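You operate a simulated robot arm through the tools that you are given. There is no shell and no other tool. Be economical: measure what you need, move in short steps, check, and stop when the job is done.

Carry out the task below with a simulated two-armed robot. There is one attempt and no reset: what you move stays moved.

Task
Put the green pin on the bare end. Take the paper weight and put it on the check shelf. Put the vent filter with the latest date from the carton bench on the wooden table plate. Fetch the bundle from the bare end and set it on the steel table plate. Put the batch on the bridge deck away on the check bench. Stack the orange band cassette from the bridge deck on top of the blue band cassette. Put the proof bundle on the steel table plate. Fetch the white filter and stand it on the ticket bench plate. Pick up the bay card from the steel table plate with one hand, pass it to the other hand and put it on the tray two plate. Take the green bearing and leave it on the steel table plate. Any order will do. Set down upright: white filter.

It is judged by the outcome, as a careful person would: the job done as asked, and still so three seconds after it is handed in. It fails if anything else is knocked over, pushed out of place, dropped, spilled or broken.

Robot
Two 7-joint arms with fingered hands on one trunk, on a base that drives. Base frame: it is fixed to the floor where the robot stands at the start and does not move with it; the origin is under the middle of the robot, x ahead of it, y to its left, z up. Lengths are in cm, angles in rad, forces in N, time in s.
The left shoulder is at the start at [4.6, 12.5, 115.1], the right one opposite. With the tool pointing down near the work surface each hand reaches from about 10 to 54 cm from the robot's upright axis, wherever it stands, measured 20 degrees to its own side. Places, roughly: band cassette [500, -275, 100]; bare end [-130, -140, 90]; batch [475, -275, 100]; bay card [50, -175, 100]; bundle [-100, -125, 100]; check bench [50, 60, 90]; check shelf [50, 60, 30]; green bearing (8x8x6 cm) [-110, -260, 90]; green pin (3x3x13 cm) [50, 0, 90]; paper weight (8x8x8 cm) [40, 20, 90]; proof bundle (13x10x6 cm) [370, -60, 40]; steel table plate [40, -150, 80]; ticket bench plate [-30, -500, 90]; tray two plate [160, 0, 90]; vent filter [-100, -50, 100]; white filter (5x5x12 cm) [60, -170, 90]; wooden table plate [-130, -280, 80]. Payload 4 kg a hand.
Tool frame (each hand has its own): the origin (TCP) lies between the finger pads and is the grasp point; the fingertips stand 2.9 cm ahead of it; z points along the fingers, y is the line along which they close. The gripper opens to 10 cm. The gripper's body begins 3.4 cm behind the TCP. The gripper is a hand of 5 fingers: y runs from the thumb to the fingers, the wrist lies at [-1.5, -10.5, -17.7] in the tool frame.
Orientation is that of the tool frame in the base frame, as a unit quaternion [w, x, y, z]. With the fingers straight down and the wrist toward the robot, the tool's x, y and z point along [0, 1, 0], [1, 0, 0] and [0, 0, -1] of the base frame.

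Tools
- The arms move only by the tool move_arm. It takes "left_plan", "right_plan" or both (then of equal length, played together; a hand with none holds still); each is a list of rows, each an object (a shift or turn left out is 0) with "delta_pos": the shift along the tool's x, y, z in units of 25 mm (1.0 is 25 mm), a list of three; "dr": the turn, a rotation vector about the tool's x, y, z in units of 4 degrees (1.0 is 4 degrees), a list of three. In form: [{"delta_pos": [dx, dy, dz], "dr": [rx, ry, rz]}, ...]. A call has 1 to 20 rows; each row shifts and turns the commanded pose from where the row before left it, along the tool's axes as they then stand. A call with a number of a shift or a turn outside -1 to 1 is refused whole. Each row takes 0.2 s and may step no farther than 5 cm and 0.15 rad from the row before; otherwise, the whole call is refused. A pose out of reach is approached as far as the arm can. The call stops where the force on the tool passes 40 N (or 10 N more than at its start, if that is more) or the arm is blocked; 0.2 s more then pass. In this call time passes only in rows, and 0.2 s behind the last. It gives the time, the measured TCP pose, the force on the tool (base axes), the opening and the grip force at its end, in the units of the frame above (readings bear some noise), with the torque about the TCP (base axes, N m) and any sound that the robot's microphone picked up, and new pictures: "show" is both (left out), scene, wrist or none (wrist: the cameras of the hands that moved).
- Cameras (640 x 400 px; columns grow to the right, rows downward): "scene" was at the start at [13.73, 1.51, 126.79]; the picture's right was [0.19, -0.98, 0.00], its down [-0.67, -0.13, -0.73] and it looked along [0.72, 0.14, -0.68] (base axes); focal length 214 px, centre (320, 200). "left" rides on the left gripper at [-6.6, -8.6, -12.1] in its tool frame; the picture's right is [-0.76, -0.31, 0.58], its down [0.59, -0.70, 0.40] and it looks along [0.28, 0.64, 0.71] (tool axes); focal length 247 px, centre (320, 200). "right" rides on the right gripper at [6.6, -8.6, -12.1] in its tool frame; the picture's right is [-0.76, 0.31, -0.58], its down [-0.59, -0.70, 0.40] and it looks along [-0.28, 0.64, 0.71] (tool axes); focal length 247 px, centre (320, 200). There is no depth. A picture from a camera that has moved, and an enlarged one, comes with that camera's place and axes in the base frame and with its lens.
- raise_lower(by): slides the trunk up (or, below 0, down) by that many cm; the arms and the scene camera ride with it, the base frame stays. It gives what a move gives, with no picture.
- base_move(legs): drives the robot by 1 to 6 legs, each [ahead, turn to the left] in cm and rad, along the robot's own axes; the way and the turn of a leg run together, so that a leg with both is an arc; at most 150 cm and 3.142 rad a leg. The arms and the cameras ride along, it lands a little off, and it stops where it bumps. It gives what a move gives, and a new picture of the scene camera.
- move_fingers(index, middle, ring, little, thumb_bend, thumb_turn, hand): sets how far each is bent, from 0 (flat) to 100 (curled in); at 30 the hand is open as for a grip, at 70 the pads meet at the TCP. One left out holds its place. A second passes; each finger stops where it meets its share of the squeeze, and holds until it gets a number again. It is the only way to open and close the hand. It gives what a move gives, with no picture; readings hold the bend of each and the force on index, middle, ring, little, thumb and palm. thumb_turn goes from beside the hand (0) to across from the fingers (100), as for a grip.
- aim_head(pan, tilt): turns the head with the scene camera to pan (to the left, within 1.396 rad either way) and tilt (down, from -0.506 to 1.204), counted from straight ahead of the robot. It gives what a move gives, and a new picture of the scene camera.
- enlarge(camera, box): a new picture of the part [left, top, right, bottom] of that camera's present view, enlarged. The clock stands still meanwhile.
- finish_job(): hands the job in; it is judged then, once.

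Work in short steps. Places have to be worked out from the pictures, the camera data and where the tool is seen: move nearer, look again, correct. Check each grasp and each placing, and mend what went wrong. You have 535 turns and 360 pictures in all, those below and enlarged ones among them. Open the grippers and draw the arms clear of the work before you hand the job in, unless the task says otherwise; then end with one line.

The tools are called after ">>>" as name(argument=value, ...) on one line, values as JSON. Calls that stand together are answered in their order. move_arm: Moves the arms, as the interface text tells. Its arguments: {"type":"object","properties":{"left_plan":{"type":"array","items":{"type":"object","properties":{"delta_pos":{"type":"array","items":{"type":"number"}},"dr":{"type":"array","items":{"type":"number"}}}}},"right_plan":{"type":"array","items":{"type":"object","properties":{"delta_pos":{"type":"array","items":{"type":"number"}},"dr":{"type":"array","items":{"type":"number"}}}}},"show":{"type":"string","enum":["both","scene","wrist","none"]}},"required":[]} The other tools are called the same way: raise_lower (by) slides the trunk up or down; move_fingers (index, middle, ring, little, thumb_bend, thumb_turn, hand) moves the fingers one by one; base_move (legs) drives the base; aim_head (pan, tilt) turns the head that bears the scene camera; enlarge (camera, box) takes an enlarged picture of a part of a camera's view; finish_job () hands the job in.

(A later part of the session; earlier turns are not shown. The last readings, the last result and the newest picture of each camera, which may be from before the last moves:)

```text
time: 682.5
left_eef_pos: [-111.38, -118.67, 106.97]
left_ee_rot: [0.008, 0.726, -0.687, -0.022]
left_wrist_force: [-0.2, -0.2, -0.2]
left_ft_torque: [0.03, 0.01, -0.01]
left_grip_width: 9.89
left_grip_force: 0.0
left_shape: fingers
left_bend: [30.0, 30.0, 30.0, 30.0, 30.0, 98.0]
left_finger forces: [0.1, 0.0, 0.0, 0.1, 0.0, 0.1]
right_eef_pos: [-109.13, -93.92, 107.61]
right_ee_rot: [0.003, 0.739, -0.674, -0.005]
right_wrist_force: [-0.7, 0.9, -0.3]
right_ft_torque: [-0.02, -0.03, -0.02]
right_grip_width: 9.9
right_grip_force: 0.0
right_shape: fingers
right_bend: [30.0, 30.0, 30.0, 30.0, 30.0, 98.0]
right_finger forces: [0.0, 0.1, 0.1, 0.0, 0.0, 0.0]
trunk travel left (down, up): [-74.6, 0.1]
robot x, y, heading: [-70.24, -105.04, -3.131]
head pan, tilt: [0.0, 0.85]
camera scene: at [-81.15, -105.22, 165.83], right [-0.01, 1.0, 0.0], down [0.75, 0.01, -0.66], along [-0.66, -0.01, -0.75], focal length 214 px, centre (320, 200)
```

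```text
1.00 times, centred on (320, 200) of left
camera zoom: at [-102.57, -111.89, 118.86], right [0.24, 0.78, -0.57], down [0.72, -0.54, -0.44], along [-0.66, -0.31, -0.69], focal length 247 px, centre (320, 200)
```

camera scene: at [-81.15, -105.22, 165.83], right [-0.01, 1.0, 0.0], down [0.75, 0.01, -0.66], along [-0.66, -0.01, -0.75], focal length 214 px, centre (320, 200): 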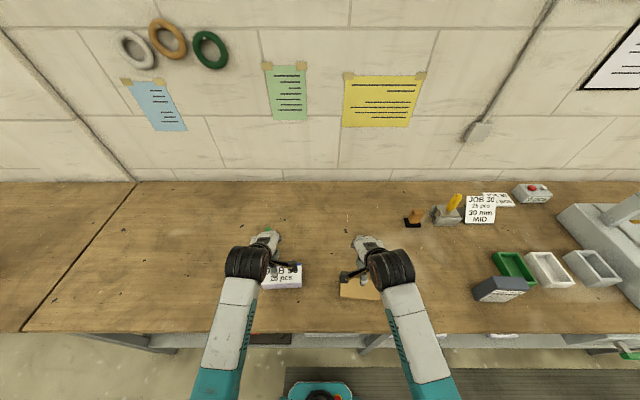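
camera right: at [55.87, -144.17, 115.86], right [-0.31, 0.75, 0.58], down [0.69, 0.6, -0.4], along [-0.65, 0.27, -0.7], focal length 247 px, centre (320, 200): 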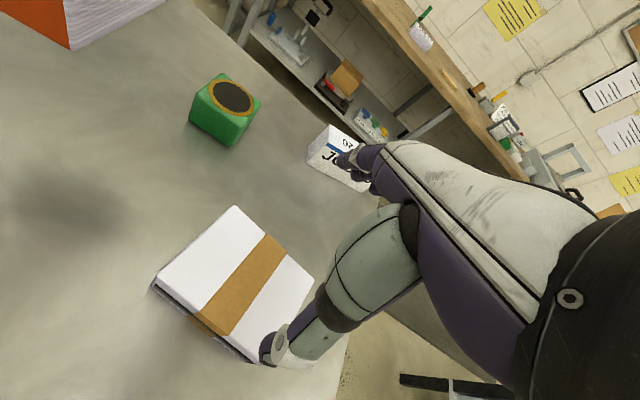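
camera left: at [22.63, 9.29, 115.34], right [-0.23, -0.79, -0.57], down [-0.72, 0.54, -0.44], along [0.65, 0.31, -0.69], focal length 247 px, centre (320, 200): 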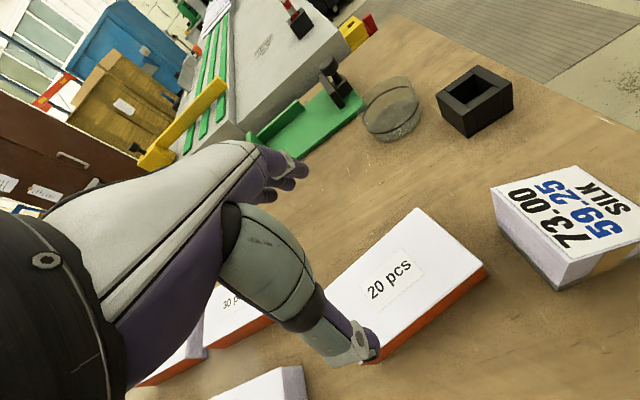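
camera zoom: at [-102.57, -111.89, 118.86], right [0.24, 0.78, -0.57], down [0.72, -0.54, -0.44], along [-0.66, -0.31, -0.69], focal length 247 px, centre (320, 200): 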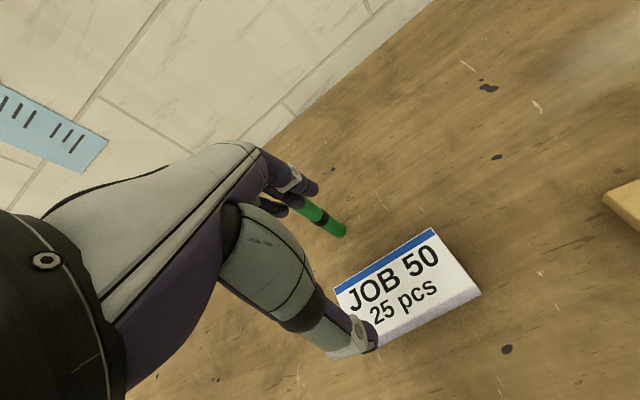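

JOB 50 is almost exactly below. I open a bit wider, correct, and descend in two stages.

>>> move_fingers(hand="left", index=24, middle=24, ring=24, little=24, thumb_bend=22)

>>> move_arm(left_plan=[{"delta_pos": [0.3, 0.2, 1]}, {"delta_pos": [0, 0, 1]}, {"delta_pos": [0, 0, 1]}, {"delta_pos": [0, 0, 1]}, {"delta_pos": [0, 0, 1]}], show="wrist")

```text
time: 683.5
left_eef_pos: [-111.31, -118.79, 107.05]
left_ee_rot: [0.009, 0.726, -0.687, -0.022]
left_wrist_force: [0.2, 0.0, 0.0]
left_ft_torque: [-0.02, 0.01, -0.02]
left_grip_width: 11.0
left_grip_force: 0.2
left_shape: fingers
left_bend: [24.0, 24.0, 24.0, 24.0, 22.0, 98.0]
left_finger forces: [0.1, 0.0, 0.1, 0.0, 0.0, 0.0]
right_eef_pos: [-109.08, -93.92, 107.71]
right_ee_rot: [0.003, 0.739, -0.673, -0.006]
right_wrist_force: [-0.3, -0.4, 0.0]
right_ft_torque: [0.0, -0.02, 0.01]
right_grip_width: 9.91
right_grip_force: 0.1
right_shape: fingers
right_bend: [30.0, 30.0, 30.0, 30.0, 30.0, 98.0]
right_finger forces: [0.0, 0.0, 0.0, 0.0, 0.0, 0.1]
trunk travel left (down, up): [-74.6, 0.1]
robot x, y, heading: [-70.67, -105.24, -3.133]
head pan, tilt: [0.0, 0.85]
```

```text
time: 684.7
left_eef_pos: [-112.23, -119.31, 94.42]
left_ee_rot: [0.009, 0.727, -0.686, -0.023]
left_wrist_force: [0.5, -0.9, -0.2]
left_ft_torque: [0.01, 0.02, 0.0]
left_grip_width: 10.95
left_grip_force: 0.1
left_shape: fingers
left_bend: [24.0, 24.0, 24.0, 24.0, 22.0, 98.0]
left_finger forces: [0.0, 0.1, 0.1, 0.0, 0.1, 0.0]
right_eef_pos: [-109.09, -93.89, 107.74]
right_ee_rot: [0.004, 0.74, -0.673, -0.005]
right_wrist_force: [0.1, 0.8, 0.8]
right_ft_torque: [0.02, -0.05, 0.01]
right_grip_width: 9.9
right_grip_force: 0.0
right_shape: fingers
right_bend: [30.0, 30.0, 30.0, 30.0, 30.0, 98.0]
right_finger forces: [0.0, 0.0, 0.0, 0.0, 0.1, 0.0]
trunk travel left (down, up): [-74.6, 0.1]
robot x, y, heading: [-70.7, -105.08, -3.131]
head pan, tilt: [0.0, 0.85]
camera left: at [-103.49, -112.52, 106.34], right [0.24, 0.78, -0.57], down [0.72, -0.54, -0.44], along [-0.66, -0.31, -0.69], focal length 247 px, centre (320, 200)
```

left: 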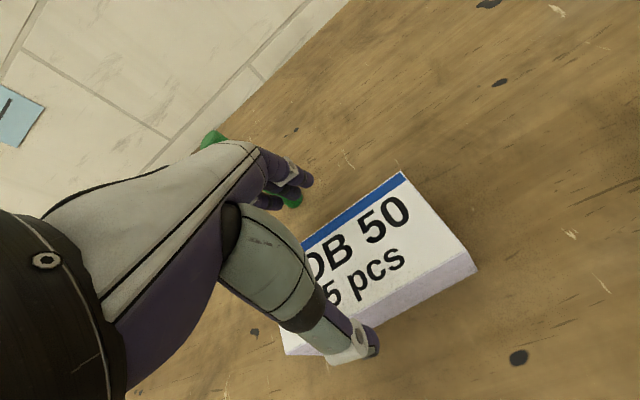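

The pin is well clear of the fingers. I descend the rest and close.

>>> move_arm(left_plan=[{"delta_pos": [0, 0, 0.9]}, {"delta_pos": [0, 0, 0.9]}, {"delta_pos": [0, 0, 0.65]}], show="none")

>>> move_fingers(hand="left", index=80, middle=80, ring=80, little=80, thumb_bend=80)

>>> move_arm(left_plan=[{"delta_pos": [0, 0, -0.3]}, {"delta_pos": [0, 0, -0.5]}, {"delta_pos": [0, 0, -1]}, {"delta_pos": [0, 0, -1]}, {"delta_pos": [0, 0, -1]}, {"delta_pos": [0, 0, -1]}, {"delta_pos": [0, 0, -1]}, {"delta_pos": [0, 0, -0.8]}], show="both")

```text
time: 685.5
left_eef_pos: [-112.88, -119.14, 88.96]
left_ee_rot: [0.012, 0.726, -0.687, -0.028]
left_wrist_force: [-2.6, -0.7, 23.7]
left_ft_torque: [0.07, -1.52, -0.07]
left_grip_width: 11.3
left_grip_force: 12.3
left_shape: fingers
left_bend: [24.0, 24.0, 24.0, 24.0, 16.0, 98.0]
left_finger forces: [0.0, 0.1, 0.0, 0.1, 24.4, 0.0]
right_eef_pos: [-108.94, -93.91, 107.9]
right_ee_rot: [0.004, 0.739, -0.673, -0.006]
right_wrist_force: [0.0, 0.4, -0.3]
right_ft_torque: [0.0, 0.0, 0.0]
right_grip_width: 9.89
right_grip_force: 0.1
right_shape: fingers
right_bend: [30.0, 30.0, 30.0, 30.0, 30.0, 98.0]
right_finger forces: [0.0, 0.1, 0.0, 0.0, 0.0, 0.0]
trunk travel left (down, up): [-74.6, 0.1]
robot x, y, heading: [-70.6, -105.01, -3.132]
head pan, tilt: [0.0, 0.85]
```

```text
time: 686.5
left_eef_pos: [-113.0, -119.18, 89.04]
left_ee_rot: [0.014, 0.726, -0.687, -0.027]
left_wrist_force: [-5.5, -2.9, 35.2]
left_ft_torque: [-0.41, 0.58, -0.57]
left_grip_width: 7.47
left_grip_force: 60.7
left_shape: fingers
left_bend: [48.0, 45.0, 60.0, 74.0, 23.0, 93.0]
left_finger forces: [16.0, 21.9, 10.0, 17.6, 55.5, 0.0]
right_eef_pos: [-108.98, -93.74, 107.85]
right_ee_rot: [0.003, 0.739, -0.674, -0.006]
right_wrist_force: [-0.5, 0.0, 0.4]
right_ft_torque: [-0.04, -0.01, -0.01]
right_grip_width: 9.88
right_grip_force: 0.1
right_shape: fingers
right_bend: [30.0, 30.0, 30.0, 30.0, 30.0, 98.0]
right_finger forces: [0.0, 0.1, 0.1, 0.1, 0.0, 0.0]
trunk travel left (down, up): [-74.6, 0.1]
robot x, y, heading: [-69.97, -104.86, -3.133]
head pan, tilt: [0.0, 0.85]
```

```text
time: 688.3
left_eef_pos: [-111.81, -119.48, 104.82]
left_ee_rot: [0.009, 0.726, -0.687, -0.023]
left_wrist_force: [-0.2, 0.0, -4.2]
left_ft_torque: [0.0, 0.08, 0.01]
left_grip_width: 7.29
left_grip_force: 39.9
left_shape: fingers
left_bend: [48.0, 55.0, 60.0, 74.0, 28.0, 91.0]
left_finger forces: [16.9, 0.0, 9.1, 12.6, 40.1, 0.0]
right_eef_pos: [-109.07, -93.85, 107.61]
right_ee_rot: [0.004, 0.739, -0.674, -0.006]
right_wrist_force: [0.0, -0.8, 0.1]
right_ft_torque: [0.02, 0.02, 0.0]
right_grip_width: 9.89
right_grip_force: 0.0
right_shape: fingers
right_bend: [30.0, 30.0, 30.0, 30.0, 30.0, 98.0]
right_finger forces: [0.1, 0.0, 0.0, 0.0, 0.0, 0.0]
trunk travel left (down, up): [-74.6, 0.1]
robot x, y, heading: [-70.53, -105.36, -3.13]
head pan, tilt: [0.0, 0.85]
camera scene: at [-81.17, -105.23, 165.83], right [-0.01, 1.0, 0.0], down [0.75, 0.01, -0.66], along [-0.66, -0.01, -0.75], focal length 214 px, centre (320, 200)
camera left: at [-103.06, -112.7, 116.77], right [0.24, 0.78, -0.57], down [0.72, -0.54, -0.44], along [-0.66, -0.31, -0.69], focal length 247 px, centre (320, 200)
```

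scene: 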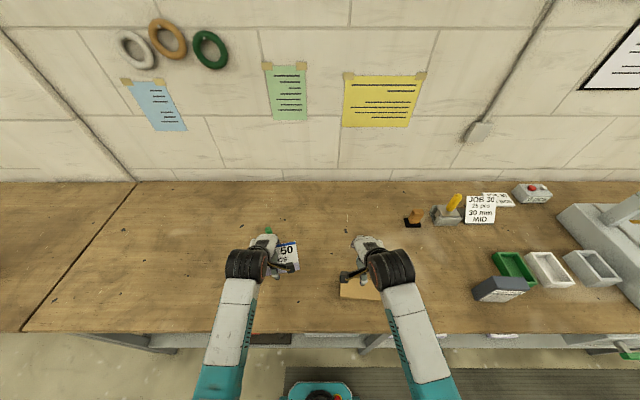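
left: 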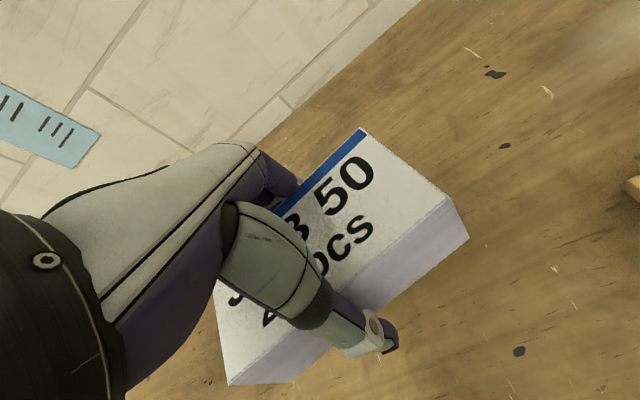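

JOB 50 is held; I raise it and drive to the near side of the steel table.

>>> move_arm(left_plan=[{"delta_pos": [0, -0.3, -0.6]}, {"delta_pos": [0, -0.3, -0.4]}], show="none")

>>> base_move(legs=[[-24, 0], [0, 1.56]])

>>> base_move(legs=[[3, 0], [0, 0.75], [16, 0], [0, 0.82]])

>>> aim_head(pan=0.0, tilt=0.85)

```text
time: 688.9
left_eef_pos: [-110.25, -119.43, 107.52]
left_ee_rot: [0.009, 0.726, -0.687, -0.023]
left_wrist_force: [0.0, 0.0, -3.9]
left_ft_torque: [-0.03, 0.05, 0.02]
left_grip_width: 7.3
left_grip_force: 39.3
left_shape: fingers
left_bend: [48.0, 55.0, 60.0, 74.0, 28.0, 91.0]
left_finger forces: [17.0, 0.0, 9.1, 12.6, 40.0, 0.1]
right_eef_pos: [-109.21, -93.87, 107.66]
right_ee_rot: [0.003, 0.74, -0.673, -0.005]
right_wrist_force: [0.7, -0.6, -0.1]
right_ft_torque: [0.0, -0.01, 0.01]
right_grip_width: 9.89
right_grip_force: 0.0
right_shape: fingers
right_bend: [30.0, 30.0, 30.0, 30.0, 30.0, 98.0]
right_finger forces: [0.1, 0.0, 0.1, 0.1, 0.0, 0.0]
trunk travel left (down, up): [-74.6, 0.1]
robot x, y, heading: [-70.49, -105.11, -3.13]
head pan, tilt: [0.0, 0.85]
```

```text
time: 694.5
left_eef_pos: [-32.64, -144.72, 107.42]
left_ee_rot: [0.021, 1.0, 0.02, -0.01]
left_wrist_force: [0.1, -0.2, -4.9]
left_ft_torque: [-0.06, -0.03, -0.02]
left_grip_width: 7.25
left_grip_force: 38.1
left_shape: fingers
left_bend: [48.0, 55.0, 60.0, 74.0, 28.0, 91.0]
left_finger forces: [15.9, 0.0, 9.0, 12.1, 38.4, 0.1]
right_eef_pos: [-58.03, -143.18, 107.67]
right_ee_rot: [0.006, 0.999, 0.038, -0.002]
right_wrist_force: [-0.2, 0.6, -0.8]
right_ft_torque: [-0.03, -0.02, 0.0]
right_grip_width: 9.9
right_grip_force: 0.0
right_shape: fingers
right_bend: [30.0, 30.0, 30.0, 30.0, 30.0, 98.0]
right_finger forces: [0.0, 0.0, 0.1, 0.1, 0.1, 0.0]
trunk travel left (down, up): [-74.6, 0.1]
robot x, y, heading: [-46.74, -104.78, -1.576]
head pan, tilt: [0.0, 0.85]
camera scene: at [-46.59, -115.37, 165.83], right [-1.0, 0.01, 0.0], down [0.01, 0.75, -0.66], along [0.0, -0.66, -0.75], focal length 214 px, centre (320, 200)
```

scene: 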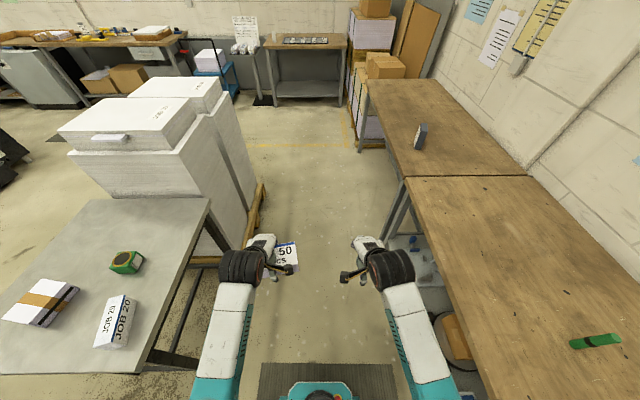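

```text
time: 700.5
left_eef_pos: [4.43, -106.53, 107.38]
left_ee_rot: [0.022, 0.698, 0.716, 0.009]
left_wrist_force: [-0.2, 0.1, -3.7]
left_ft_torque: [-0.02, -0.05, -0.01]
left_grip_width: 7.2
left_grip_force: 36.7
left_shape: fingers
left_bend: [48.0, 55.0, 60.0, 74.0, 29.0, 91.0]
left_finger forces: [15.0, 0.0, 8.9, 11.8, 37.0, 0.0]
right_eef_pos: [2.56, -132.11, 107.71]
right_ee_rot: [0.006, 0.685, 0.728, 0.003]
right_wrist_force: [0.2, -0.6, -0.2]
right_ft_torque: [0.02, 0.03, 0.01]
right_grip_width: 9.9
right_grip_force: 0.1
right_shape: fingers
right_bend: [30.0, 30.0, 30.0, 30.0, 30.0, 98.0]
right_finger forces: [0.0, 0.1, 0.0, 0.0, 0.0, 0.0]
trunk travel left (down, up): [-74.6, 0.1]
robot x, y, heading: [-35.66, -119.72, -0.021]
head pan, tilt: [0.0, 0.85]
camera scene: at [-25.33, -120.13, 165.83], right [-0.02, -1.0, 0.0], down [-0.75, 0.02, -0.66], along [0.66, -0.01, -0.75], focal length 214 px, centre (320, 200)
```

scene: 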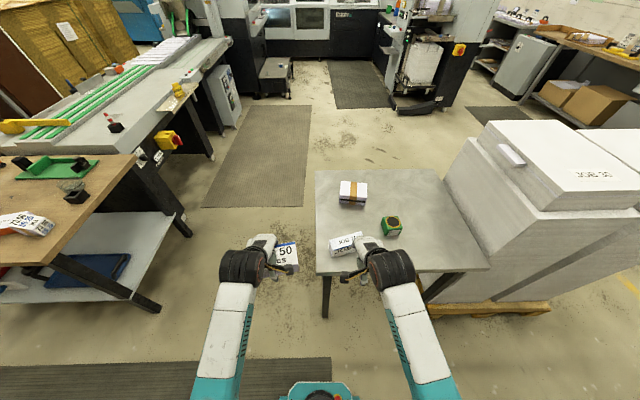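

```text
time: 701.0
left_eef_pos: [4.55, -106.58, 107.33]
left_ee_rot: [0.023, 0.698, 0.716, 0.007]
left_wrist_force: [1.5, 0.0, -2.9]
left_ft_torque: [-0.01, -0.05, -0.02]
left_grip_width: 7.19
left_grip_force: 36.4
left_shape: fingers
left_bend: [48.0, 55.0, 60.0, 74.0, 29.0, 91.0]
left_finger forces: [15.1, 0.0, 9.0, 11.9, 37.1, 0.0]
right_eef_pos: [2.56, -131.96, 107.78]
right_ee_rot: [0.005, 0.685, 0.729, 0.003]
right_wrist_force: [0.7, 0.1, 0.0]
right_ft_torque: [0.02, 0.02, 0.0]
right_grip_width: 9.88
right_grip_force: 0.1
right_shape: fingers
right_bend: [30.0, 30.0, 30.0, 30.0, 30.0, 98.0]
right_finger forces: [0.1, 0.0, 0.0, 0.0, 0.0, 0.0]
trunk travel left (down, up): [-74.6, 0.1]
robot x, y, heading: [-35.6, -119.71, -0.019]
head pan, tilt: [0.0, 0.85]
camera scene: at [-25.32, -120.14, 165.83], right [-0.02, -1.0, 0.0], down [-0.75, 0.02, -0.66], along [0.66, -0.01, -0.75], focal length 214 px, centre (320, 200)
```

scene: 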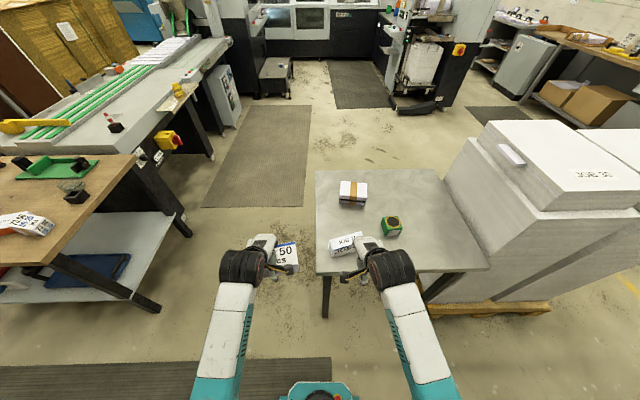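

JOB 20 lies straight ahead of the right hand. I drive 15 cm forward and look with the right wrist camera.

>>> base_move(legs=[[15, 0]])

>>> enlarge(camera="right", box=[0, 0, 640, 400])

```text
time: 702.4
left_eef_pos: [19.28, -107.0, 107.29]
left_ee_rot: [0.023, 0.699, 0.715, 0.008]
left_wrist_force: [0.3, -0.6, -3.5]
left_ft_torque: [0.0, -0.02, 0.03]
left_grip_width: 7.18
left_grip_force: 36.5
left_shape: fingers
left_bend: [48.0, 55.0, 60.0, 74.0, 29.0, 91.0]
left_finger forces: [15.2, 0.0, 8.9, 11.8, 37.2, 0.0]
right_eef_pos: [17.19, -132.59, 107.8]
right_ee_rot: [0.005, 0.686, 0.728, 0.003]
right_wrist_force: [0.0, -0.3, -0.3]
right_ft_torque: [0.0, 0.03, 0.05]
right_grip_width: 9.87
right_grip_force: 0.1
right_shape: fingers
right_bend: [30.0, 30.0, 30.0, 30.0, 30.0, 98.0]
right_finger forces: [0.0, 0.0, 0.1, 0.1, 0.0, 0.0]
trunk travel left (down, up): [-74.6, 0.1]
robot x, y, heading: [-20.81, -120.43, -0.023]
head pan, tilt: [0.0, 0.85]
camera scene: at [-10.54, -120.48, 165.82], right [-0.02, -1.0, 0.0], down [-0.75, 0.02, -0.66], along [0.66, -0.01, -0.75], focal length 214 px, centre (320, 200)
```

scene: 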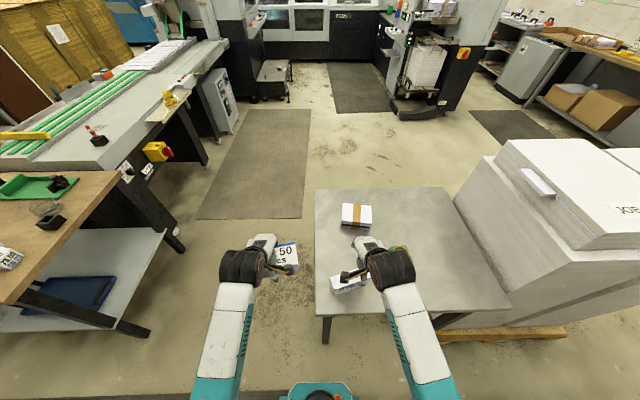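

```text
1.00 times, centred on (320, 200) of right
camera zoom: at [8.03, -126.4, 119.65], right [0.34, -0.74, 0.58], down [-0.66, -0.63, -0.4], along [0.66, -0.25, -0.7], focal length 247 px, centre (320, 200)
```

zoom: 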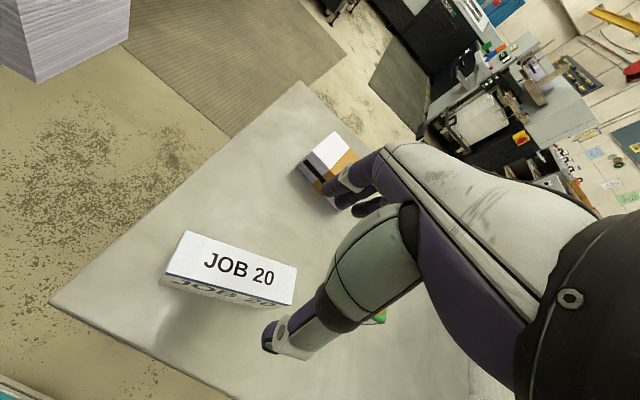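

JOB 20's centre is (18.6, -132), turned 18°. I align and descend.

>>> move_arm(right_plan=[{"delta_pos": [0.2, 0.56, 0.5], "dr": [0, 0, -0.9]}, {"delta_pos": [0, 0, 1], "dr": [0, 0, -0.9]}, {"delta_pos": [0, 0, 1], "dr": [0, 0, -0.9]}, {"delta_pos": [0, 0, 1], "dr": [0, 0, -0.9]}, {"delta_pos": [0, 0, 1]}], show="wrist")

```text
time: 703.6
left_eef_pos: [19.18, -106.98, 107.32]
left_ee_rot: [0.023, 0.7, 0.714, 0.008]
left_wrist_force: [0.8, -0.1, -4.3]
left_ft_torque: [0.04, -0.08, -0.02]
left_grip_width: 7.18
left_grip_force: 36.6
left_shape: fingers
left_bend: [48.0, 55.0, 60.0, 74.0, 29.0, 91.0]
left_finger forces: [15.1, 0.1, 8.9, 11.6, 37.1, 0.0]
right_eef_pos: [18.63, -131.75, 96.53]
right_ee_rot: [0.006, 0.59, 0.808, 0.002]
right_wrist_force: [0.6, 0.2, 0.2]
right_ft_torque: [-0.03, -0.02, -0.01]
right_grip_width: 9.9
right_grip_force: 0.1
right_shape: fingers
right_bend: [30.0, 30.0, 30.0, 30.0, 30.0, 98.0]
right_finger forces: [0.1, 0.1, 0.1, 0.1, 0.0, 0.0]
trunk travel left (down, up): [-74.6, 0.1]
robot x, y, heading: [-21.06, -120.19, -0.023]
head pan, tilt: [0.0, 0.85]
camera right: at [8.2, -128.08, 108.41], right [0.52, -0.63, 0.58], down [-0.48, -0.78, -0.4], along [0.71, -0.08, -0.7], focal length 247 px, centre (320, 200)
```

right: 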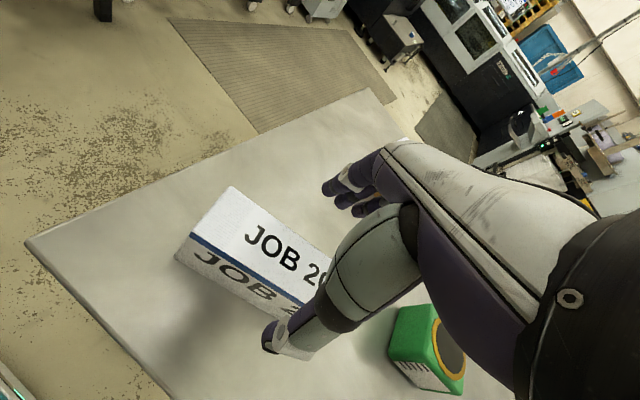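

Aligned. I descend to z≈89.2, close, and lift.

>>> move_arm(right_plan=[{"delta_pos": [0, 0, 1]}, {"delta_pos": [0, 0, 1]}, {"delta_pos": [0, 0, 0.9]}], show="none")

>>> move_fingers(hand="right", index=80, middle=80, ring=80, little=80, thumb_bend=80)

>>> move_arm(right_plan=[{"delta_pos": [0, 0, -0.3]}, {"delta_pos": [0, 0, -0.5]}, {"delta_pos": [0, 0, -1]}, {"delta_pos": [0, 0, -1]}, {"delta_pos": [0, 0, -1]}, {"delta_pos": [0, 0, -1]}, {"delta_pos": [0, 0, -1]}, {"delta_pos": [0, 0, -1]}], show="wrist")

```text
time: 704.4
left_eef_pos: [19.19, -107.01, 107.3]
left_ee_rot: [0.023, 0.699, 0.715, 0.008]
left_wrist_force: [0.5, 0.2, -4.6]
left_ft_torque: [0.02, -0.05, 0.0]
left_grip_width: 7.2
left_grip_force: 36.4
left_shape: fingers
left_bend: [48.0, 55.0, 60.0, 74.0, 29.0, 91.0]
left_finger forces: [15.1, 0.0, 8.8, 11.7, 37.2, 0.1]
right_eef_pos: [18.8, -131.86, 89.21]
right_ee_rot: [0.007, 0.589, 0.808, 0.002]
right_wrist_force: [-0.4, 0.6, 0.3]
right_ft_torque: [0.04, -0.02, 0.04]
right_grip_width: 9.87
right_grip_force: 0.1
right_shape: fingers
right_bend: [30.0, 30.0, 30.0, 30.0, 30.0, 98.0]
right_finger forces: [0.0, 0.0, 0.0, 0.1, 0.0, 0.1]
trunk travel left (down, up): [-74.6, 0.1]
robot x, y, heading: [-20.84, -120.32, -0.025]
head pan, tilt: [0.0, 0.85]
```

```text
time: 705.4
left_eef_pos: [19.25, -107.04, 107.19]
left_ee_rot: [0.023, 0.699, 0.715, 0.008]
left_wrist_force: [0.3, 0.9, -4.6]
left_ft_torque: [0.01, -0.06, -0.03]
left_grip_width: 7.21
left_grip_force: 36.5
left_shape: fingers
left_bend: [48.0, 55.0, 60.0, 74.0, 29.0, 91.0]
left_finger forces: [15.1, 0.0, 8.9, 11.7, 37.1, 0.0]
right_eef_pos: [18.64, -131.76, 89.27]
right_ee_rot: [0.005, 0.589, 0.808, 0.002]
right_wrist_force: [1.2, -0.2, 0.0]
right_ft_torque: [-0.13, -0.09, 0.05]
right_grip_width: 4.15
right_grip_force: 35.6
right_shape: fingers
right_bend: [73.0, 66.0, 73.0, 78.0, 58.0, 91.0]
right_finger forces: [10.2, 7.8, 7.8, 8.7, 36.6, 0.1]
trunk travel left (down, up): [-74.6, 0.1]
robot x, y, heading: [-20.97, -120.27, -0.022]
head pan, tilt: [0.0, 0.85]
```

```text
time: 707.2
left_eef_pos: [19.26, -106.92, 107.25]
left_ee_rot: [0.023, 0.699, 0.715, 0.008]
left_wrist_force: [-0.1, 0.2, -3.3]
left_ft_torque: [-0.01, -0.06, -0.02]
left_grip_width: 7.2
left_grip_force: 35.8
left_shape: fingers
left_bend: [48.0, 55.0, 60.0, 74.0, 29.0, 91.0]
left_finger forces: [15.2, 0.1, 9.0, 11.7, 37.1, 0.1]
right_eef_pos: [18.6, -131.73, 106.38]
right_ee_rot: [0.005, 0.589, 0.808, 0.001]
right_wrist_force: [0.0, 0.5, -3.5]
right_ft_torque: [0.0, -0.08, 0.03]
right_grip_width: 4.13
right_grip_force: 32.3
right_shape: fingers
right_bend: [73.0, 66.0, 74.0, 78.0, 58.0, 91.0]
right_finger forces: [10.5, 7.3, 6.9, 6.6, 32.9, 0.0]
trunk travel left (down, up): [-74.6, 0.1]
robot x, y, heading: [-20.97, -120.35, -0.021]
head pan, tilt: [0.0, 0.85]
camera right: at [8.18, -128.17, 118.28], right [0.52, -0.63, 0.58], down [-0.49, -0.78, -0.4], along [0.71, -0.08, -0.7], focal length 247 px, centre (320, 200)
```

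right: 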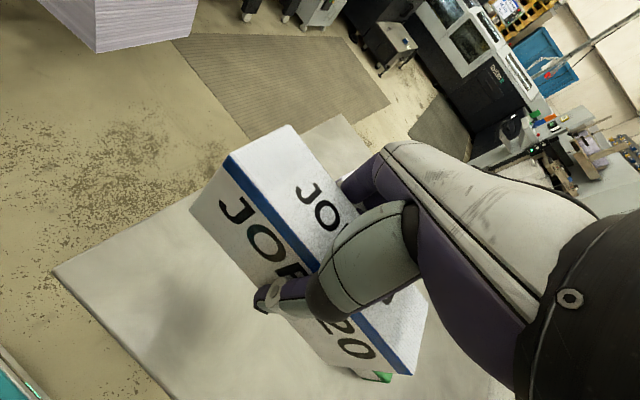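

JOB 20 is in the right hand. I shift the robot sideways so the left hand with JOB 50 comes over the table.

>>> base_move(legs=[[-20, 0], [0, -0.75], [35, 0], [0, 0.77]])

>>> enlarge(camera="left", box=[0, 0, 640, 400])

```text
time: 714.7
left_eef_pos: [24.68, -129.55, 107.37]
left_ee_rot: [0.023, 0.685, 0.728, 0.009]
left_wrist_force: [-0.6, -0.5, -3.2]
left_ft_torque: [0.04, -0.09, -0.01]
left_grip_width: 7.13
left_grip_force: 35.0
left_shape: fingers
left_bend: [48.0, 55.0, 61.0, 74.0, 30.0, 91.0]
left_finger forces: [14.4, 0.0, 8.7, 11.4, 35.7, 0.0]
right_eef_pos: [25.17, -154.24, 106.37]
right_ee_rot: [0.005, 0.574, 0.819, 0.003]
right_wrist_force: [0.6, -0.3, -4.2]
right_ft_torque: [0.0, -0.02, -0.01]
right_grip_width: 4.12
right_grip_force: 30.7
right_shape: fingers
right_bend: [73.0, 66.0, 74.0, 78.0, 58.0, 91.0]
right_finger forces: [10.2, 7.2, 6.7, 6.4, 31.9, 0.1]
trunk travel left (down, up): [-74.6, 0.1]
robot x, y, heading: [-14.83, -144.6, 0.016]
head pan, tilt: [0.0, 0.85]
camera scene: at [-4.42, -144.11, 165.82], right [0.02, -1.0, 0.0], down [-0.75, -0.01, -0.66], along [0.66, 0.01, -0.75], focal length 214 px, centre (320, 200)
```

scene: 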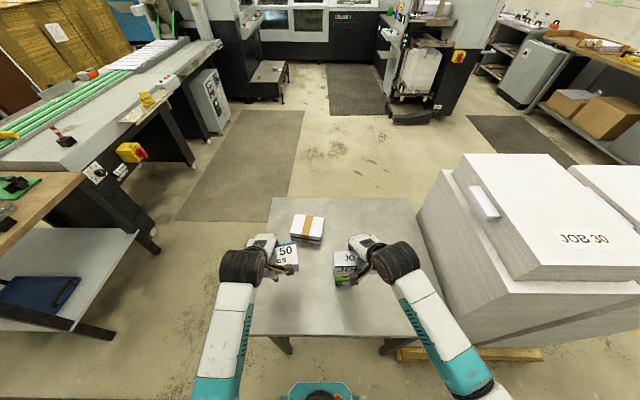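

```text
1.00 times, centred on (320, 200) of left
camera zoom: at [16.24, -136.33, 119.24], right [-0.23, -0.78, -0.57], down [-0.72, 0.54, -0.44], along [0.65, 0.31, -0.69], focal length 247 px, centre (320, 200)
```

zoom: 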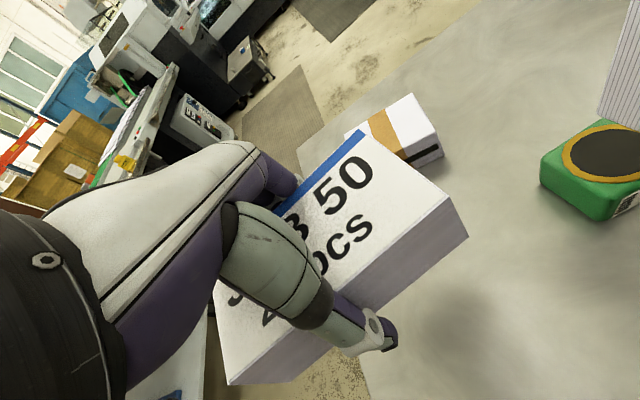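

I move JOB 50 4 cm further in and lower it.

>>> move_arm(left_plan=[{"delta_pos": [-0.8, 0, 0.6]}, {"delta_pos": [-0.8, 0, 1]}, {"delta_pos": [0, 0, 1]}, {"delta_pos": [0, 0, 1]}, {"delta_pos": [0, 0, 1]}, {"delta_pos": [0, 0, 1]}, {"delta_pos": [0, 0, 0.8]}, {"delta_pos": [0, 0, 0.2]}, {"delta_pos": [0, 0, 0.15]}, {"delta_pos": [0, 0, 0.15]}, {"delta_pos": [0, 0, 0.15]}, {"delta_pos": [0, 0, 0.15]}, {"delta_pos": [0, 0, 0.15]}, {"delta_pos": [0, 0, 0.15]}, {"delta_pos": [0, 0, 0.15]}, {"delta_pos": [0, 0, 0.15]}], show="wrist")

```text
time: 718.1
left_eef_pos: [25.95, -133.34, 88.17]
left_ee_rot: [0.023, 0.686, 0.728, 0.016]
left_wrist_force: [-6.7, -4.1, 34.9]
left_ft_torque: [-0.09, 0.18, -0.1]
left_grip_width: 7.21
left_grip_force: 54.3
left_shape: fingers
left_bend: [48.0, 55.0, 61.0, 74.0, 28.0, 91.0]
left_finger forces: [13.5, 21.0, 8.4, 10.1, 55.3, 0.0]
right_eef_pos: [24.76, -154.39, 106.42]
right_ee_rot: [0.006, 0.573, 0.819, 0.004]
right_wrist_force: [-0.1, 0.8, -3.3]
right_ft_torque: [-0.01, -0.08, 0.02]
right_grip_width: 4.11
right_grip_force: 31.3
right_shape: fingers
right_bend: [73.0, 66.0, 74.0, 78.0, 58.0, 91.0]
right_finger forces: [10.2, 7.2, 6.7, 6.4, 31.9, 0.0]
trunk travel left (down, up): [-74.6, 0.1]
robot x, y, heading: [-14.76, -144.01, 0.014]
head pan, tilt: [0.0, 0.85]
camera left: at [17.22, -140.24, 99.83], right [-0.23, -0.78, -0.58], down [-0.71, 0.54, -0.44], along [0.66, 0.32, -0.68], focal length 247 px, centre (320, 200)
```

left: 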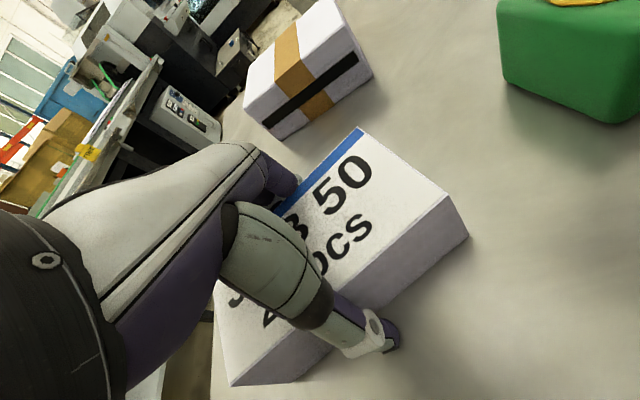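

JOB 50 is down on the steel table. I release and rise.

>>> move_arm(left_plan=[{"delta_pos": [0, 0, -0.15]}], show="none")

>>> move_fingers(hand="left", index=25, middle=25, ring=25, little=25, thumb_bend=20)

>>> move_arm(left_plan=[{"delta_pos": [0, 0, -0.4]}, {"delta_pos": [0, 0, -1]}, {"delta_pos": [0, 0, -1]}, {"delta_pos": [0, 0, -1]}, {"delta_pos": [0, 0, -1]}, {"delta_pos": [0, 0, -1]}], show="both")

```text
time: 718.5
left_eef_pos: [26.22, -133.0, 88.19]
left_ee_rot: [0.019, 0.685, 0.729, 0.014]
left_wrist_force: [-1.1, -1.6, 2.0]
left_ft_torque: [-0.12, -0.16, -0.01]
left_grip_width: 7.15
left_grip_force: 39.8
left_shape: fingers
left_bend: [48.0, 56.0, 61.0, 74.0, 29.0, 91.0]
left_finger forces: [15.4, 4.6, 8.7, 11.1, 38.0, 0.0]
right_eef_pos: [25.24, -154.31, 106.19]
right_ee_rot: [0.005, 0.574, 0.819, 0.002]
right_wrist_force: [0.6, -0.2, -3.9]
right_ft_torque: [-0.03, -0.04, -0.03]
right_grip_width: 4.1
right_grip_force: 30.9
right_shape: fingers
right_bend: [73.0, 66.0, 74.0, 78.0, 58.0, 91.0]
right_finger forces: [10.2, 7.3, 6.6, 6.5, 31.9, 0.2]
trunk travel left (down, up): [-74.6, 0.1]
robot x, y, heading: [-14.76, -143.8, 0.016]
head pan, tilt: [0.0, 0.85]
```

```text
time: 719.5
left_eef_pos: [26.16, -133.09, 88.23]
left_ee_rot: [0.019, 0.686, 0.727, 0.015]
left_wrist_force: [-0.9, 0.2, 0.5]
left_ft_torque: [-0.04, -0.01, -0.04]
left_grip_width: 10.9
left_grip_force: 0.4
left_shape: fingers
left_bend: [25.0, 25.0, 25.0, 25.0, 20.0, 97.0]
left_finger forces: [0.0, 0.1, 0.0, 0.1, 0.2, 0.1]
right_eef_pos: [25.11, -154.33, 106.27]
right_ee_rot: [0.005, 0.574, 0.819, 0.002]
right_wrist_force: [-0.2, -0.4, -3.3]
right_ft_torque: [0.0, -0.06, 0.02]
right_grip_width: 4.13
right_grip_force: 31.2
right_shape: fingers
right_bend: [73.0, 66.0, 74.0, 78.0, 58.0, 91.0]
right_finger forces: [10.2, 7.3, 6.7, 6.5, 31.9, 0.0]
trunk travel left (down, up): [-74.6, 0.1]
robot x, y, heading: [-14.77, -144.23, 0.024]
head pan, tilt: [0.0, 0.85]
```

```text
time: 720.9
left_eef_pos: [26.44, -131.7, 102.29]
left_ee_rot: [0.017, 0.686, 0.727, 0.027]
left_wrist_force: [-0.4, 0.1, 0.5]
left_ft_torque: [-0.01, 0.0, 0.01]
left_grip_width: 10.96
left_grip_force: 0.0
left_shape: fingers
left_bend: [25.0, 25.0, 25.0, 25.0, 20.0, 98.0]
left_finger forces: [0.1, 0.1, 0.1, 0.0, 0.0, 0.1]
right_eef_pos: [25.12, -154.25, 106.19]
right_ee_rot: [0.006, 0.574, 0.819, 0.003]
right_wrist_force: [0.4, -0.4, -3.9]
right_ft_torque: [0.04, -0.04, 0.01]
right_grip_width: 4.1
right_grip_force: 31.7
right_shape: fingers
right_bend: [73.0, 66.0, 74.0, 78.0, 58.0, 91.0]
right_finger forces: [10.2, 7.2, 6.6, 6.4, 31.8, 0.0]
trunk travel left (down, up): [-74.6, 0.1]
robot x, y, heading: [-14.74, -144.17, 0.022]
head pan, tilt: [0.0, 0.85]
camera scene: at [-4.47, -144.14, 165.83], right [0.02, -1.0, 0.0], down [-0.75, -0.01, -0.66], along [0.66, 0.01, -0.75], focal length 214 px, centre (320, 200)
camera left: at [17.53, -138.9, 113.81], right [-0.23, -0.76, -0.6], down [-0.71, 0.55, -0.43], along [0.67, 0.33, -0.67], focal length 247 px, centre (320, 200)
```

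scene: 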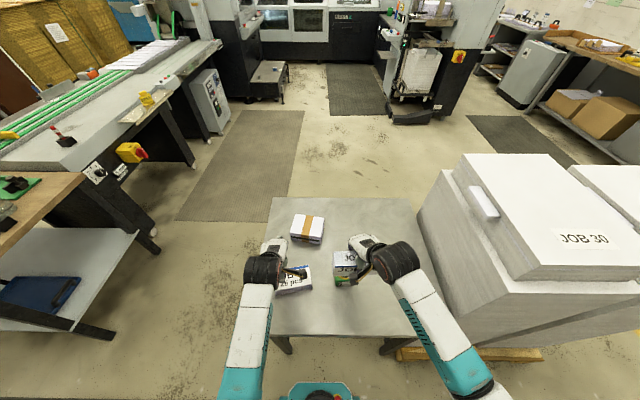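
left: 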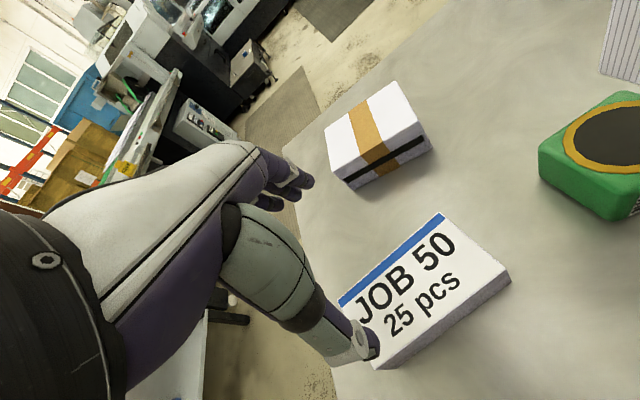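

Both packs are clear. Now I return JOB 20 to its old place on the carton bench: back out, turn, and drive to about (-73, -154) facing the bench.

>>> base_move(legs=[[-28, 0], [0, -1.593], [9.5, 0], [0, -1.571]])

>>> base_move(legs=[[29, 0]])

>>> enlarge(camera="right", box=[0, 0, 640, 400])

```text
time: 731.3
left_eef_pos: [-84.08, -165.2, 101.56]
left_ee_rot: [0.02, 0.715, -0.699, -0.011]
left_wrist_force: [-0.5, -0.1, 0.7]
left_ft_torque: [-0.05, -0.01, 0.01]
left_grip_width: 10.93
left_grip_force: 0.0
left_shape: fingers
left_bend: [25.0, 25.0, 25.0, 25.0, 20.0, 98.0]
left_finger forces: [0.0, 0.0, 0.0, 0.1, 0.1, 0.1]
right_eef_pos: [-83.16, -143.13, 106.32]
right_ee_rot: [0.003, 0.811, -0.586, -0.004]
right_wrist_force: [0.5, 0.0, -3.7]
right_ft_torque: [-0.01, 0.05, 0.01]
right_grip_width: 4.07
right_grip_force: 29.4
right_shape: fingers
right_bend: [73.0, 72.0, 74.0, 78.0, 58.0, 91.0]
right_finger forces: [9.5, 7.1, 6.4, 5.9, 29.9, 0.1]
trunk travel left (down, up): [-74.6, 0.1]
robot x, y, heading: [-43.23, -154.11, 3.128]
head pan, tilt: [0.0, 0.85]
camera scene: at [-54.11, -154.28, 165.83], right [0.01, 1.0, 0.0], down [0.75, -0.01, -0.66], along [-0.66, 0.01, -0.75], focal length 214 px, centre (320, 200)
```

scene: 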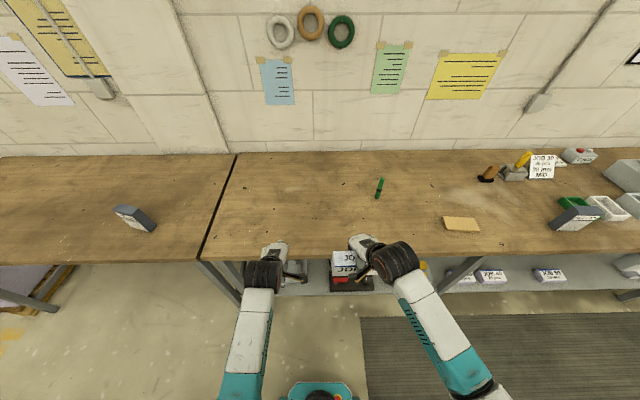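

```text
time: 733.4
left_eef_pos: [-113.47, -164.92, 101.53]
left_ee_rot: [0.02, 0.715, -0.699, -0.011]
left_wrist_force: [0.2, 0.2, -0.9]
left_ft_torque: [0.0, -0.05, 0.0]
left_grip_width: 10.91
left_grip_force: 0.0
left_shape: fingers
left_bend: [25.0, 25.0, 25.0, 25.0, 20.0, 98.0]
left_finger forces: [0.0, 0.0, 0.1, 0.0, 0.0, 0.0]
right_eef_pos: [-112.58, -142.5, 106.38]
right_ee_rot: [0.002, 0.811, -0.586, -0.005]
right_wrist_force: [-1.0, 0.0, -3.7]
right_ft_torque: [0.0, 0.02, 0.02]
right_grip_width: 4.11
right_grip_force: 29.3
right_shape: fingers
right_bend: [73.0, 72.0, 74.0, 78.0, 58.0, 91.0]
right_finger forces: [9.5, 7.0, 6.4, 6.0, 30.0, 0.0]
trunk travel left (down, up): [-74.6, 0.1]
robot x, y, heading: [-72.67, -153.88, 3.128]
head pan, tilt: [0.0, 0.85]
camera scene: at [-83.6, -153.83, 165.82], right [0.02, 1.0, 0.0], down [0.75, -0.01, -0.66], along [-0.66, 0.01, -0.75], focal length 214 px, centre (320, 200)
```

scene: 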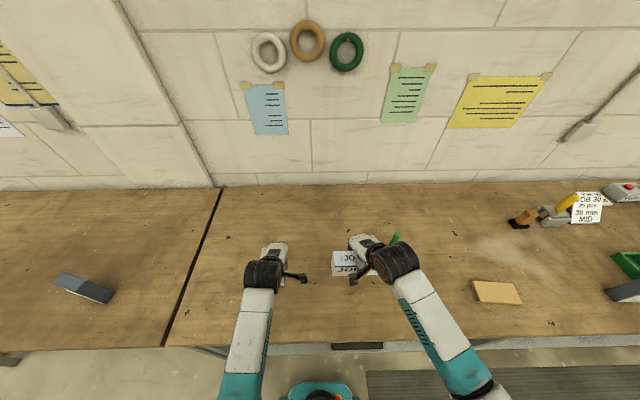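

```text
1.00 times, centred on (320, 200) of right
camera zoom: at [-102.39, -146.11, 118.23], right [-0.52, 0.62, 0.58], down [0.48, 0.78, -0.4], along [-0.71, 0.07, -0.71], focal length 247 px, centre (320, 200)
```

zoom: 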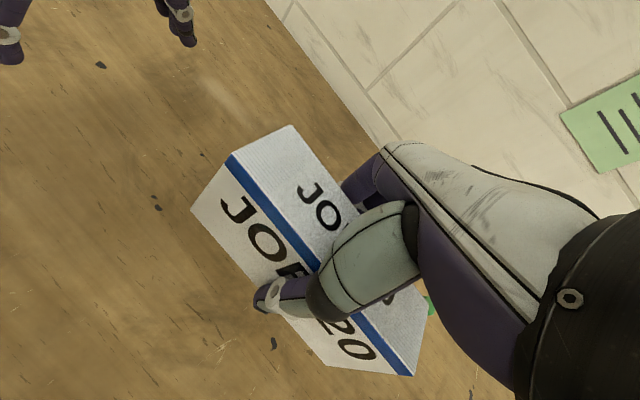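

JOB 20 hangs almost as it originally lay. I correct yaw and position slightly and lower it.

>>> move_arm(right_plan=[{"delta_pos": [0.34, 0.49, 0.6], "dr": [0, 0, -0.9]}, {"delta_pos": [0, 0, 1], "dr": [0, 0, -0.9]}, {"delta_pos": [0, 0, 1], "dr": [0, 0, -0.9]}, {"delta_pos": [0, 0, 1]}, {"delta_pos": [0, 0, 1]}, {"delta_pos": [0, 0, 1]}, {"delta_pos": [0, 0, 0.6]}, {"delta_pos": [0, 0, 0.15]}, {"delta_pos": [0, 0, 0.15]}, {"delta_pos": [0, 0, 0.15]}, {"delta_pos": [0, 0, 0.15]}, {"delta_pos": [0, 0, 0.15]}, {"delta_pos": [0, 0, 0.15]}, {"delta_pos": [0, 0, 0.15]}, {"delta_pos": [0, 0, 0.15]}], show="wrist")

```text
time: 735.7
left_eef_pos: [-113.17, -165.08, 101.68]
left_ee_rot: [0.022, 0.715, -0.699, -0.011]
left_wrist_force: [0.4, 0.3, -0.6]
left_ft_torque: [0.03, -0.02, 0.04]
left_grip_width: 10.94
left_grip_force: 0.1
left_shape: fingers
left_bend: [25.0, 25.0, 25.0, 25.0, 20.0, 98.0]
left_finger forces: [0.0, 0.1, 0.0, 0.0, 0.0, 0.2]
right_eef_pos: [-114.05, -143.81, 89.99]
right_ee_rot: [0.01, 0.861, -0.508, -0.011]
right_wrist_force: [12.2, 1.9, 26.7]
right_ft_torque: [0.78, -0.15, -0.26]
right_grip_width: 4.12
right_grip_force: 36.6
right_shape: fingers
right_bend: [74.0, 73.0, 75.0, 79.0, 59.0, 89.0]
right_finger forces: [8.4, 6.7, 6.3, 5.5, 46.6, 0.0]
trunk travel left (down, up): [-74.6, 0.1]
robot x, y, heading: [-72.61, -153.75, 3.122]
head pan, tilt: [0.0, 0.85]
stopped in row 11 (right hand): the force on the tool passed its limit (the readings are from after the stop); the commanded pose is now the measured one
camera right: at [-103.13, -145.46, 101.86], right [-0.62, 0.52, 0.59], down [0.32, 0.85, -0.41], along [-0.72, -0.07, -0.69], focal length 247 px, centre (320, 200)
```

right: 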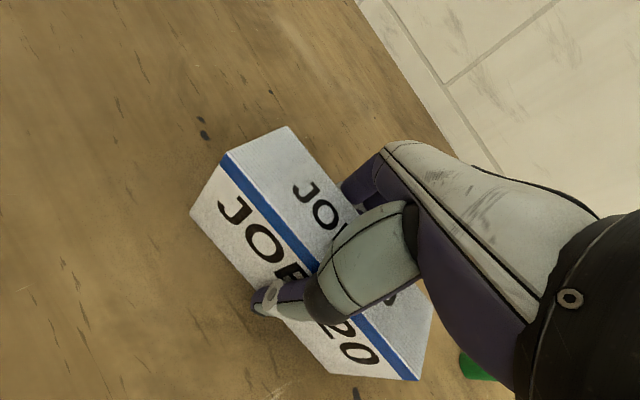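

It is back within a centimetre of its old place. I release gently and rise.

>>> move_fingers(hand="right", index=60, middle=60, ring=62, little=65, thumb_bend=52)

>>> move_fingers(hand="right", index=30, middle=30, ring=30, little=30, thumb_bend=30)

>>> move_arm(right_plan=[{"delta_pos": [0, 0, -0.4]}, {"delta_pos": [0, 0, -1]}, {"delta_pos": [0, 0, -1]}, {"delta_pos": [0, 0, -1]}, {"delta_pos": [0, 0, -1]}, {"delta_pos": [0, 0, -1]}, {"delta_pos": [0, 0, -1]}], show="both")

```text
time: 736.7
left_eef_pos: [-113.29, -164.94, 101.63]
left_ee_rot: [0.021, 0.714, -0.699, -0.011]
left_wrist_force: [0.6, 1.3, 0.0]
left_ft_torque: [-0.02, -0.04, 0.0]
left_grip_width: 10.89
left_grip_force: 0.1
left_shape: fingers
left_bend: [25.0, 25.0, 25.0, 25.0, 20.0, 98.0]
left_finger forces: [0.0, 0.0, 0.0, 0.0, 0.0, 0.0]
right_eef_pos: [-113.87, -143.86, 89.78]
right_ee_rot: [0.007, 0.861, -0.509, -0.009]
right_wrist_force: [1.7, 0.2, 1.2]
right_ft_torque: [0.02, -0.11, -0.04]
right_grip_width: 4.49
right_grip_force: 4.6
right_shape: fingers
right_bend: [58.0, 60.0, 62.0, 65.0, 50.0, 96.0]
right_finger forces: [3.3, 0.1, 0.0, 0.0, 5.2, 0.0]
trunk travel left (down, up): [-74.6, 0.1]
robot x, y, heading: [-73.01, -153.8, 3.123]
head pan, tilt: [0.0, 0.85]
```

```text
time: 737.7
left_eef_pos: [-113.45, -164.99, 101.76]
left_ee_rot: [0.021, 0.715, -0.699, -0.011]
left_wrist_force: [-0.3, 0.2, -0.1]
left_ft_torque: [-0.01, 0.02, -0.02]
left_grip_width: 10.92
left_grip_force: 0.0
left_shape: fingers
left_bend: [25.0, 25.0, 25.0, 25.0, 20.0, 98.0]
left_finger forces: [0.0, 0.1, 0.0, 0.0, 0.0, 0.0]
right_eef_pos: [-114.14, -143.84, 89.79]
right_ee_rot: [0.007, 0.861, -0.508, -0.009]
right_wrist_force: [0.3, 0.0, -0.1]
right_ft_torque: [-0.01, 0.01, 0.0]
right_grip_width: 9.84
right_grip_force: 0.0
right_shape: fingers
right_bend: [30.0, 30.0, 30.0, 30.0, 30.0, 97.0]
right_finger forces: [0.1, 0.0, 0.0, 0.1, 0.1, 0.0]
trunk travel left (down, up): [-74.6, 0.1]
robot x, y, heading: [-72.98, -153.62, 3.128]
head pan, tilt: [0.0, 0.85]
```

```text
time: 739.3
left_eef_pos: [-113.33, -165.06, 101.57]
left_ee_rot: [0.021, 0.715, -0.699, -0.011]
left_wrist_force: [-0.3, 0.4, -0.3]
left_ft_torque: [0.01, 0.02, -0.03]
left_grip_width: 10.92
left_grip_force: 0.1
left_shape: fingers
left_bend: [25.0, 25.0, 25.0, 25.0, 20.0, 98.0]
left_finger forces: [0.0, 0.0, 0.1, 0.1, 0.0, 0.1]
right_eef_pos: [-113.6, -143.92, 105.69]
right_ee_rot: [0.008, 0.861, -0.508, -0.008]
right_wrist_force: [-0.5, -0.2, 0.1]
right_ft_torque: [-0.04, 0.0, 0.02]
right_grip_width: 9.84
right_grip_force: 0.1
right_shape: fingers
right_bend: [30.0, 30.0, 30.0, 30.0, 30.0, 97.0]
right_finger forces: [0.1, 0.1, 0.0, 0.1, 0.0, 0.1]
trunk travel left (down, up): [-74.6, 0.1]
robot x, y, heading: [-72.64, -153.88, 3.128]
head pan, tilt: [0.0, 0.85]
camera scene: at [-83.47, -153.84, 165.83], right [0.02, 1.0, 0.0], down [0.75, -0.01, -0.66], along [-0.66, 0.01, -0.75], focal length 214 px, centre (320, 200)
camera right: at [-102.84, -145.47, 117.58], right [-0.62, 0.52, 0.59], down [0.32, 0.85, -0.41], along [-0.71, -0.06, -0.7], focal length 247 px, centre (320, 200)
```

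scene: 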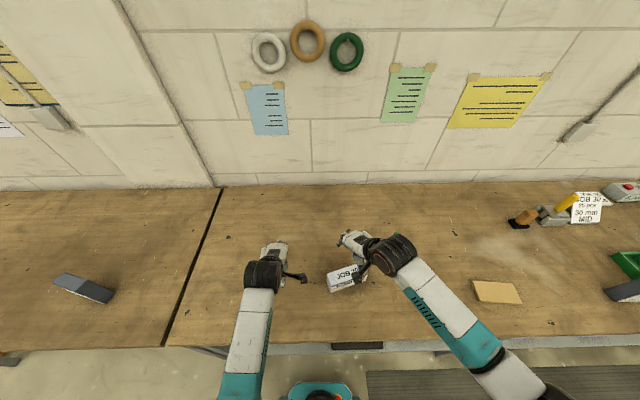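
right: 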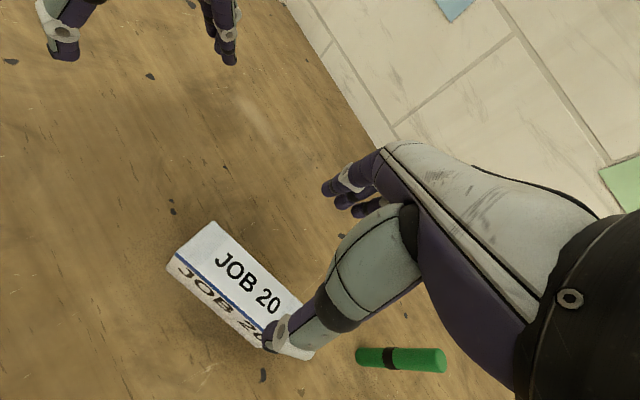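

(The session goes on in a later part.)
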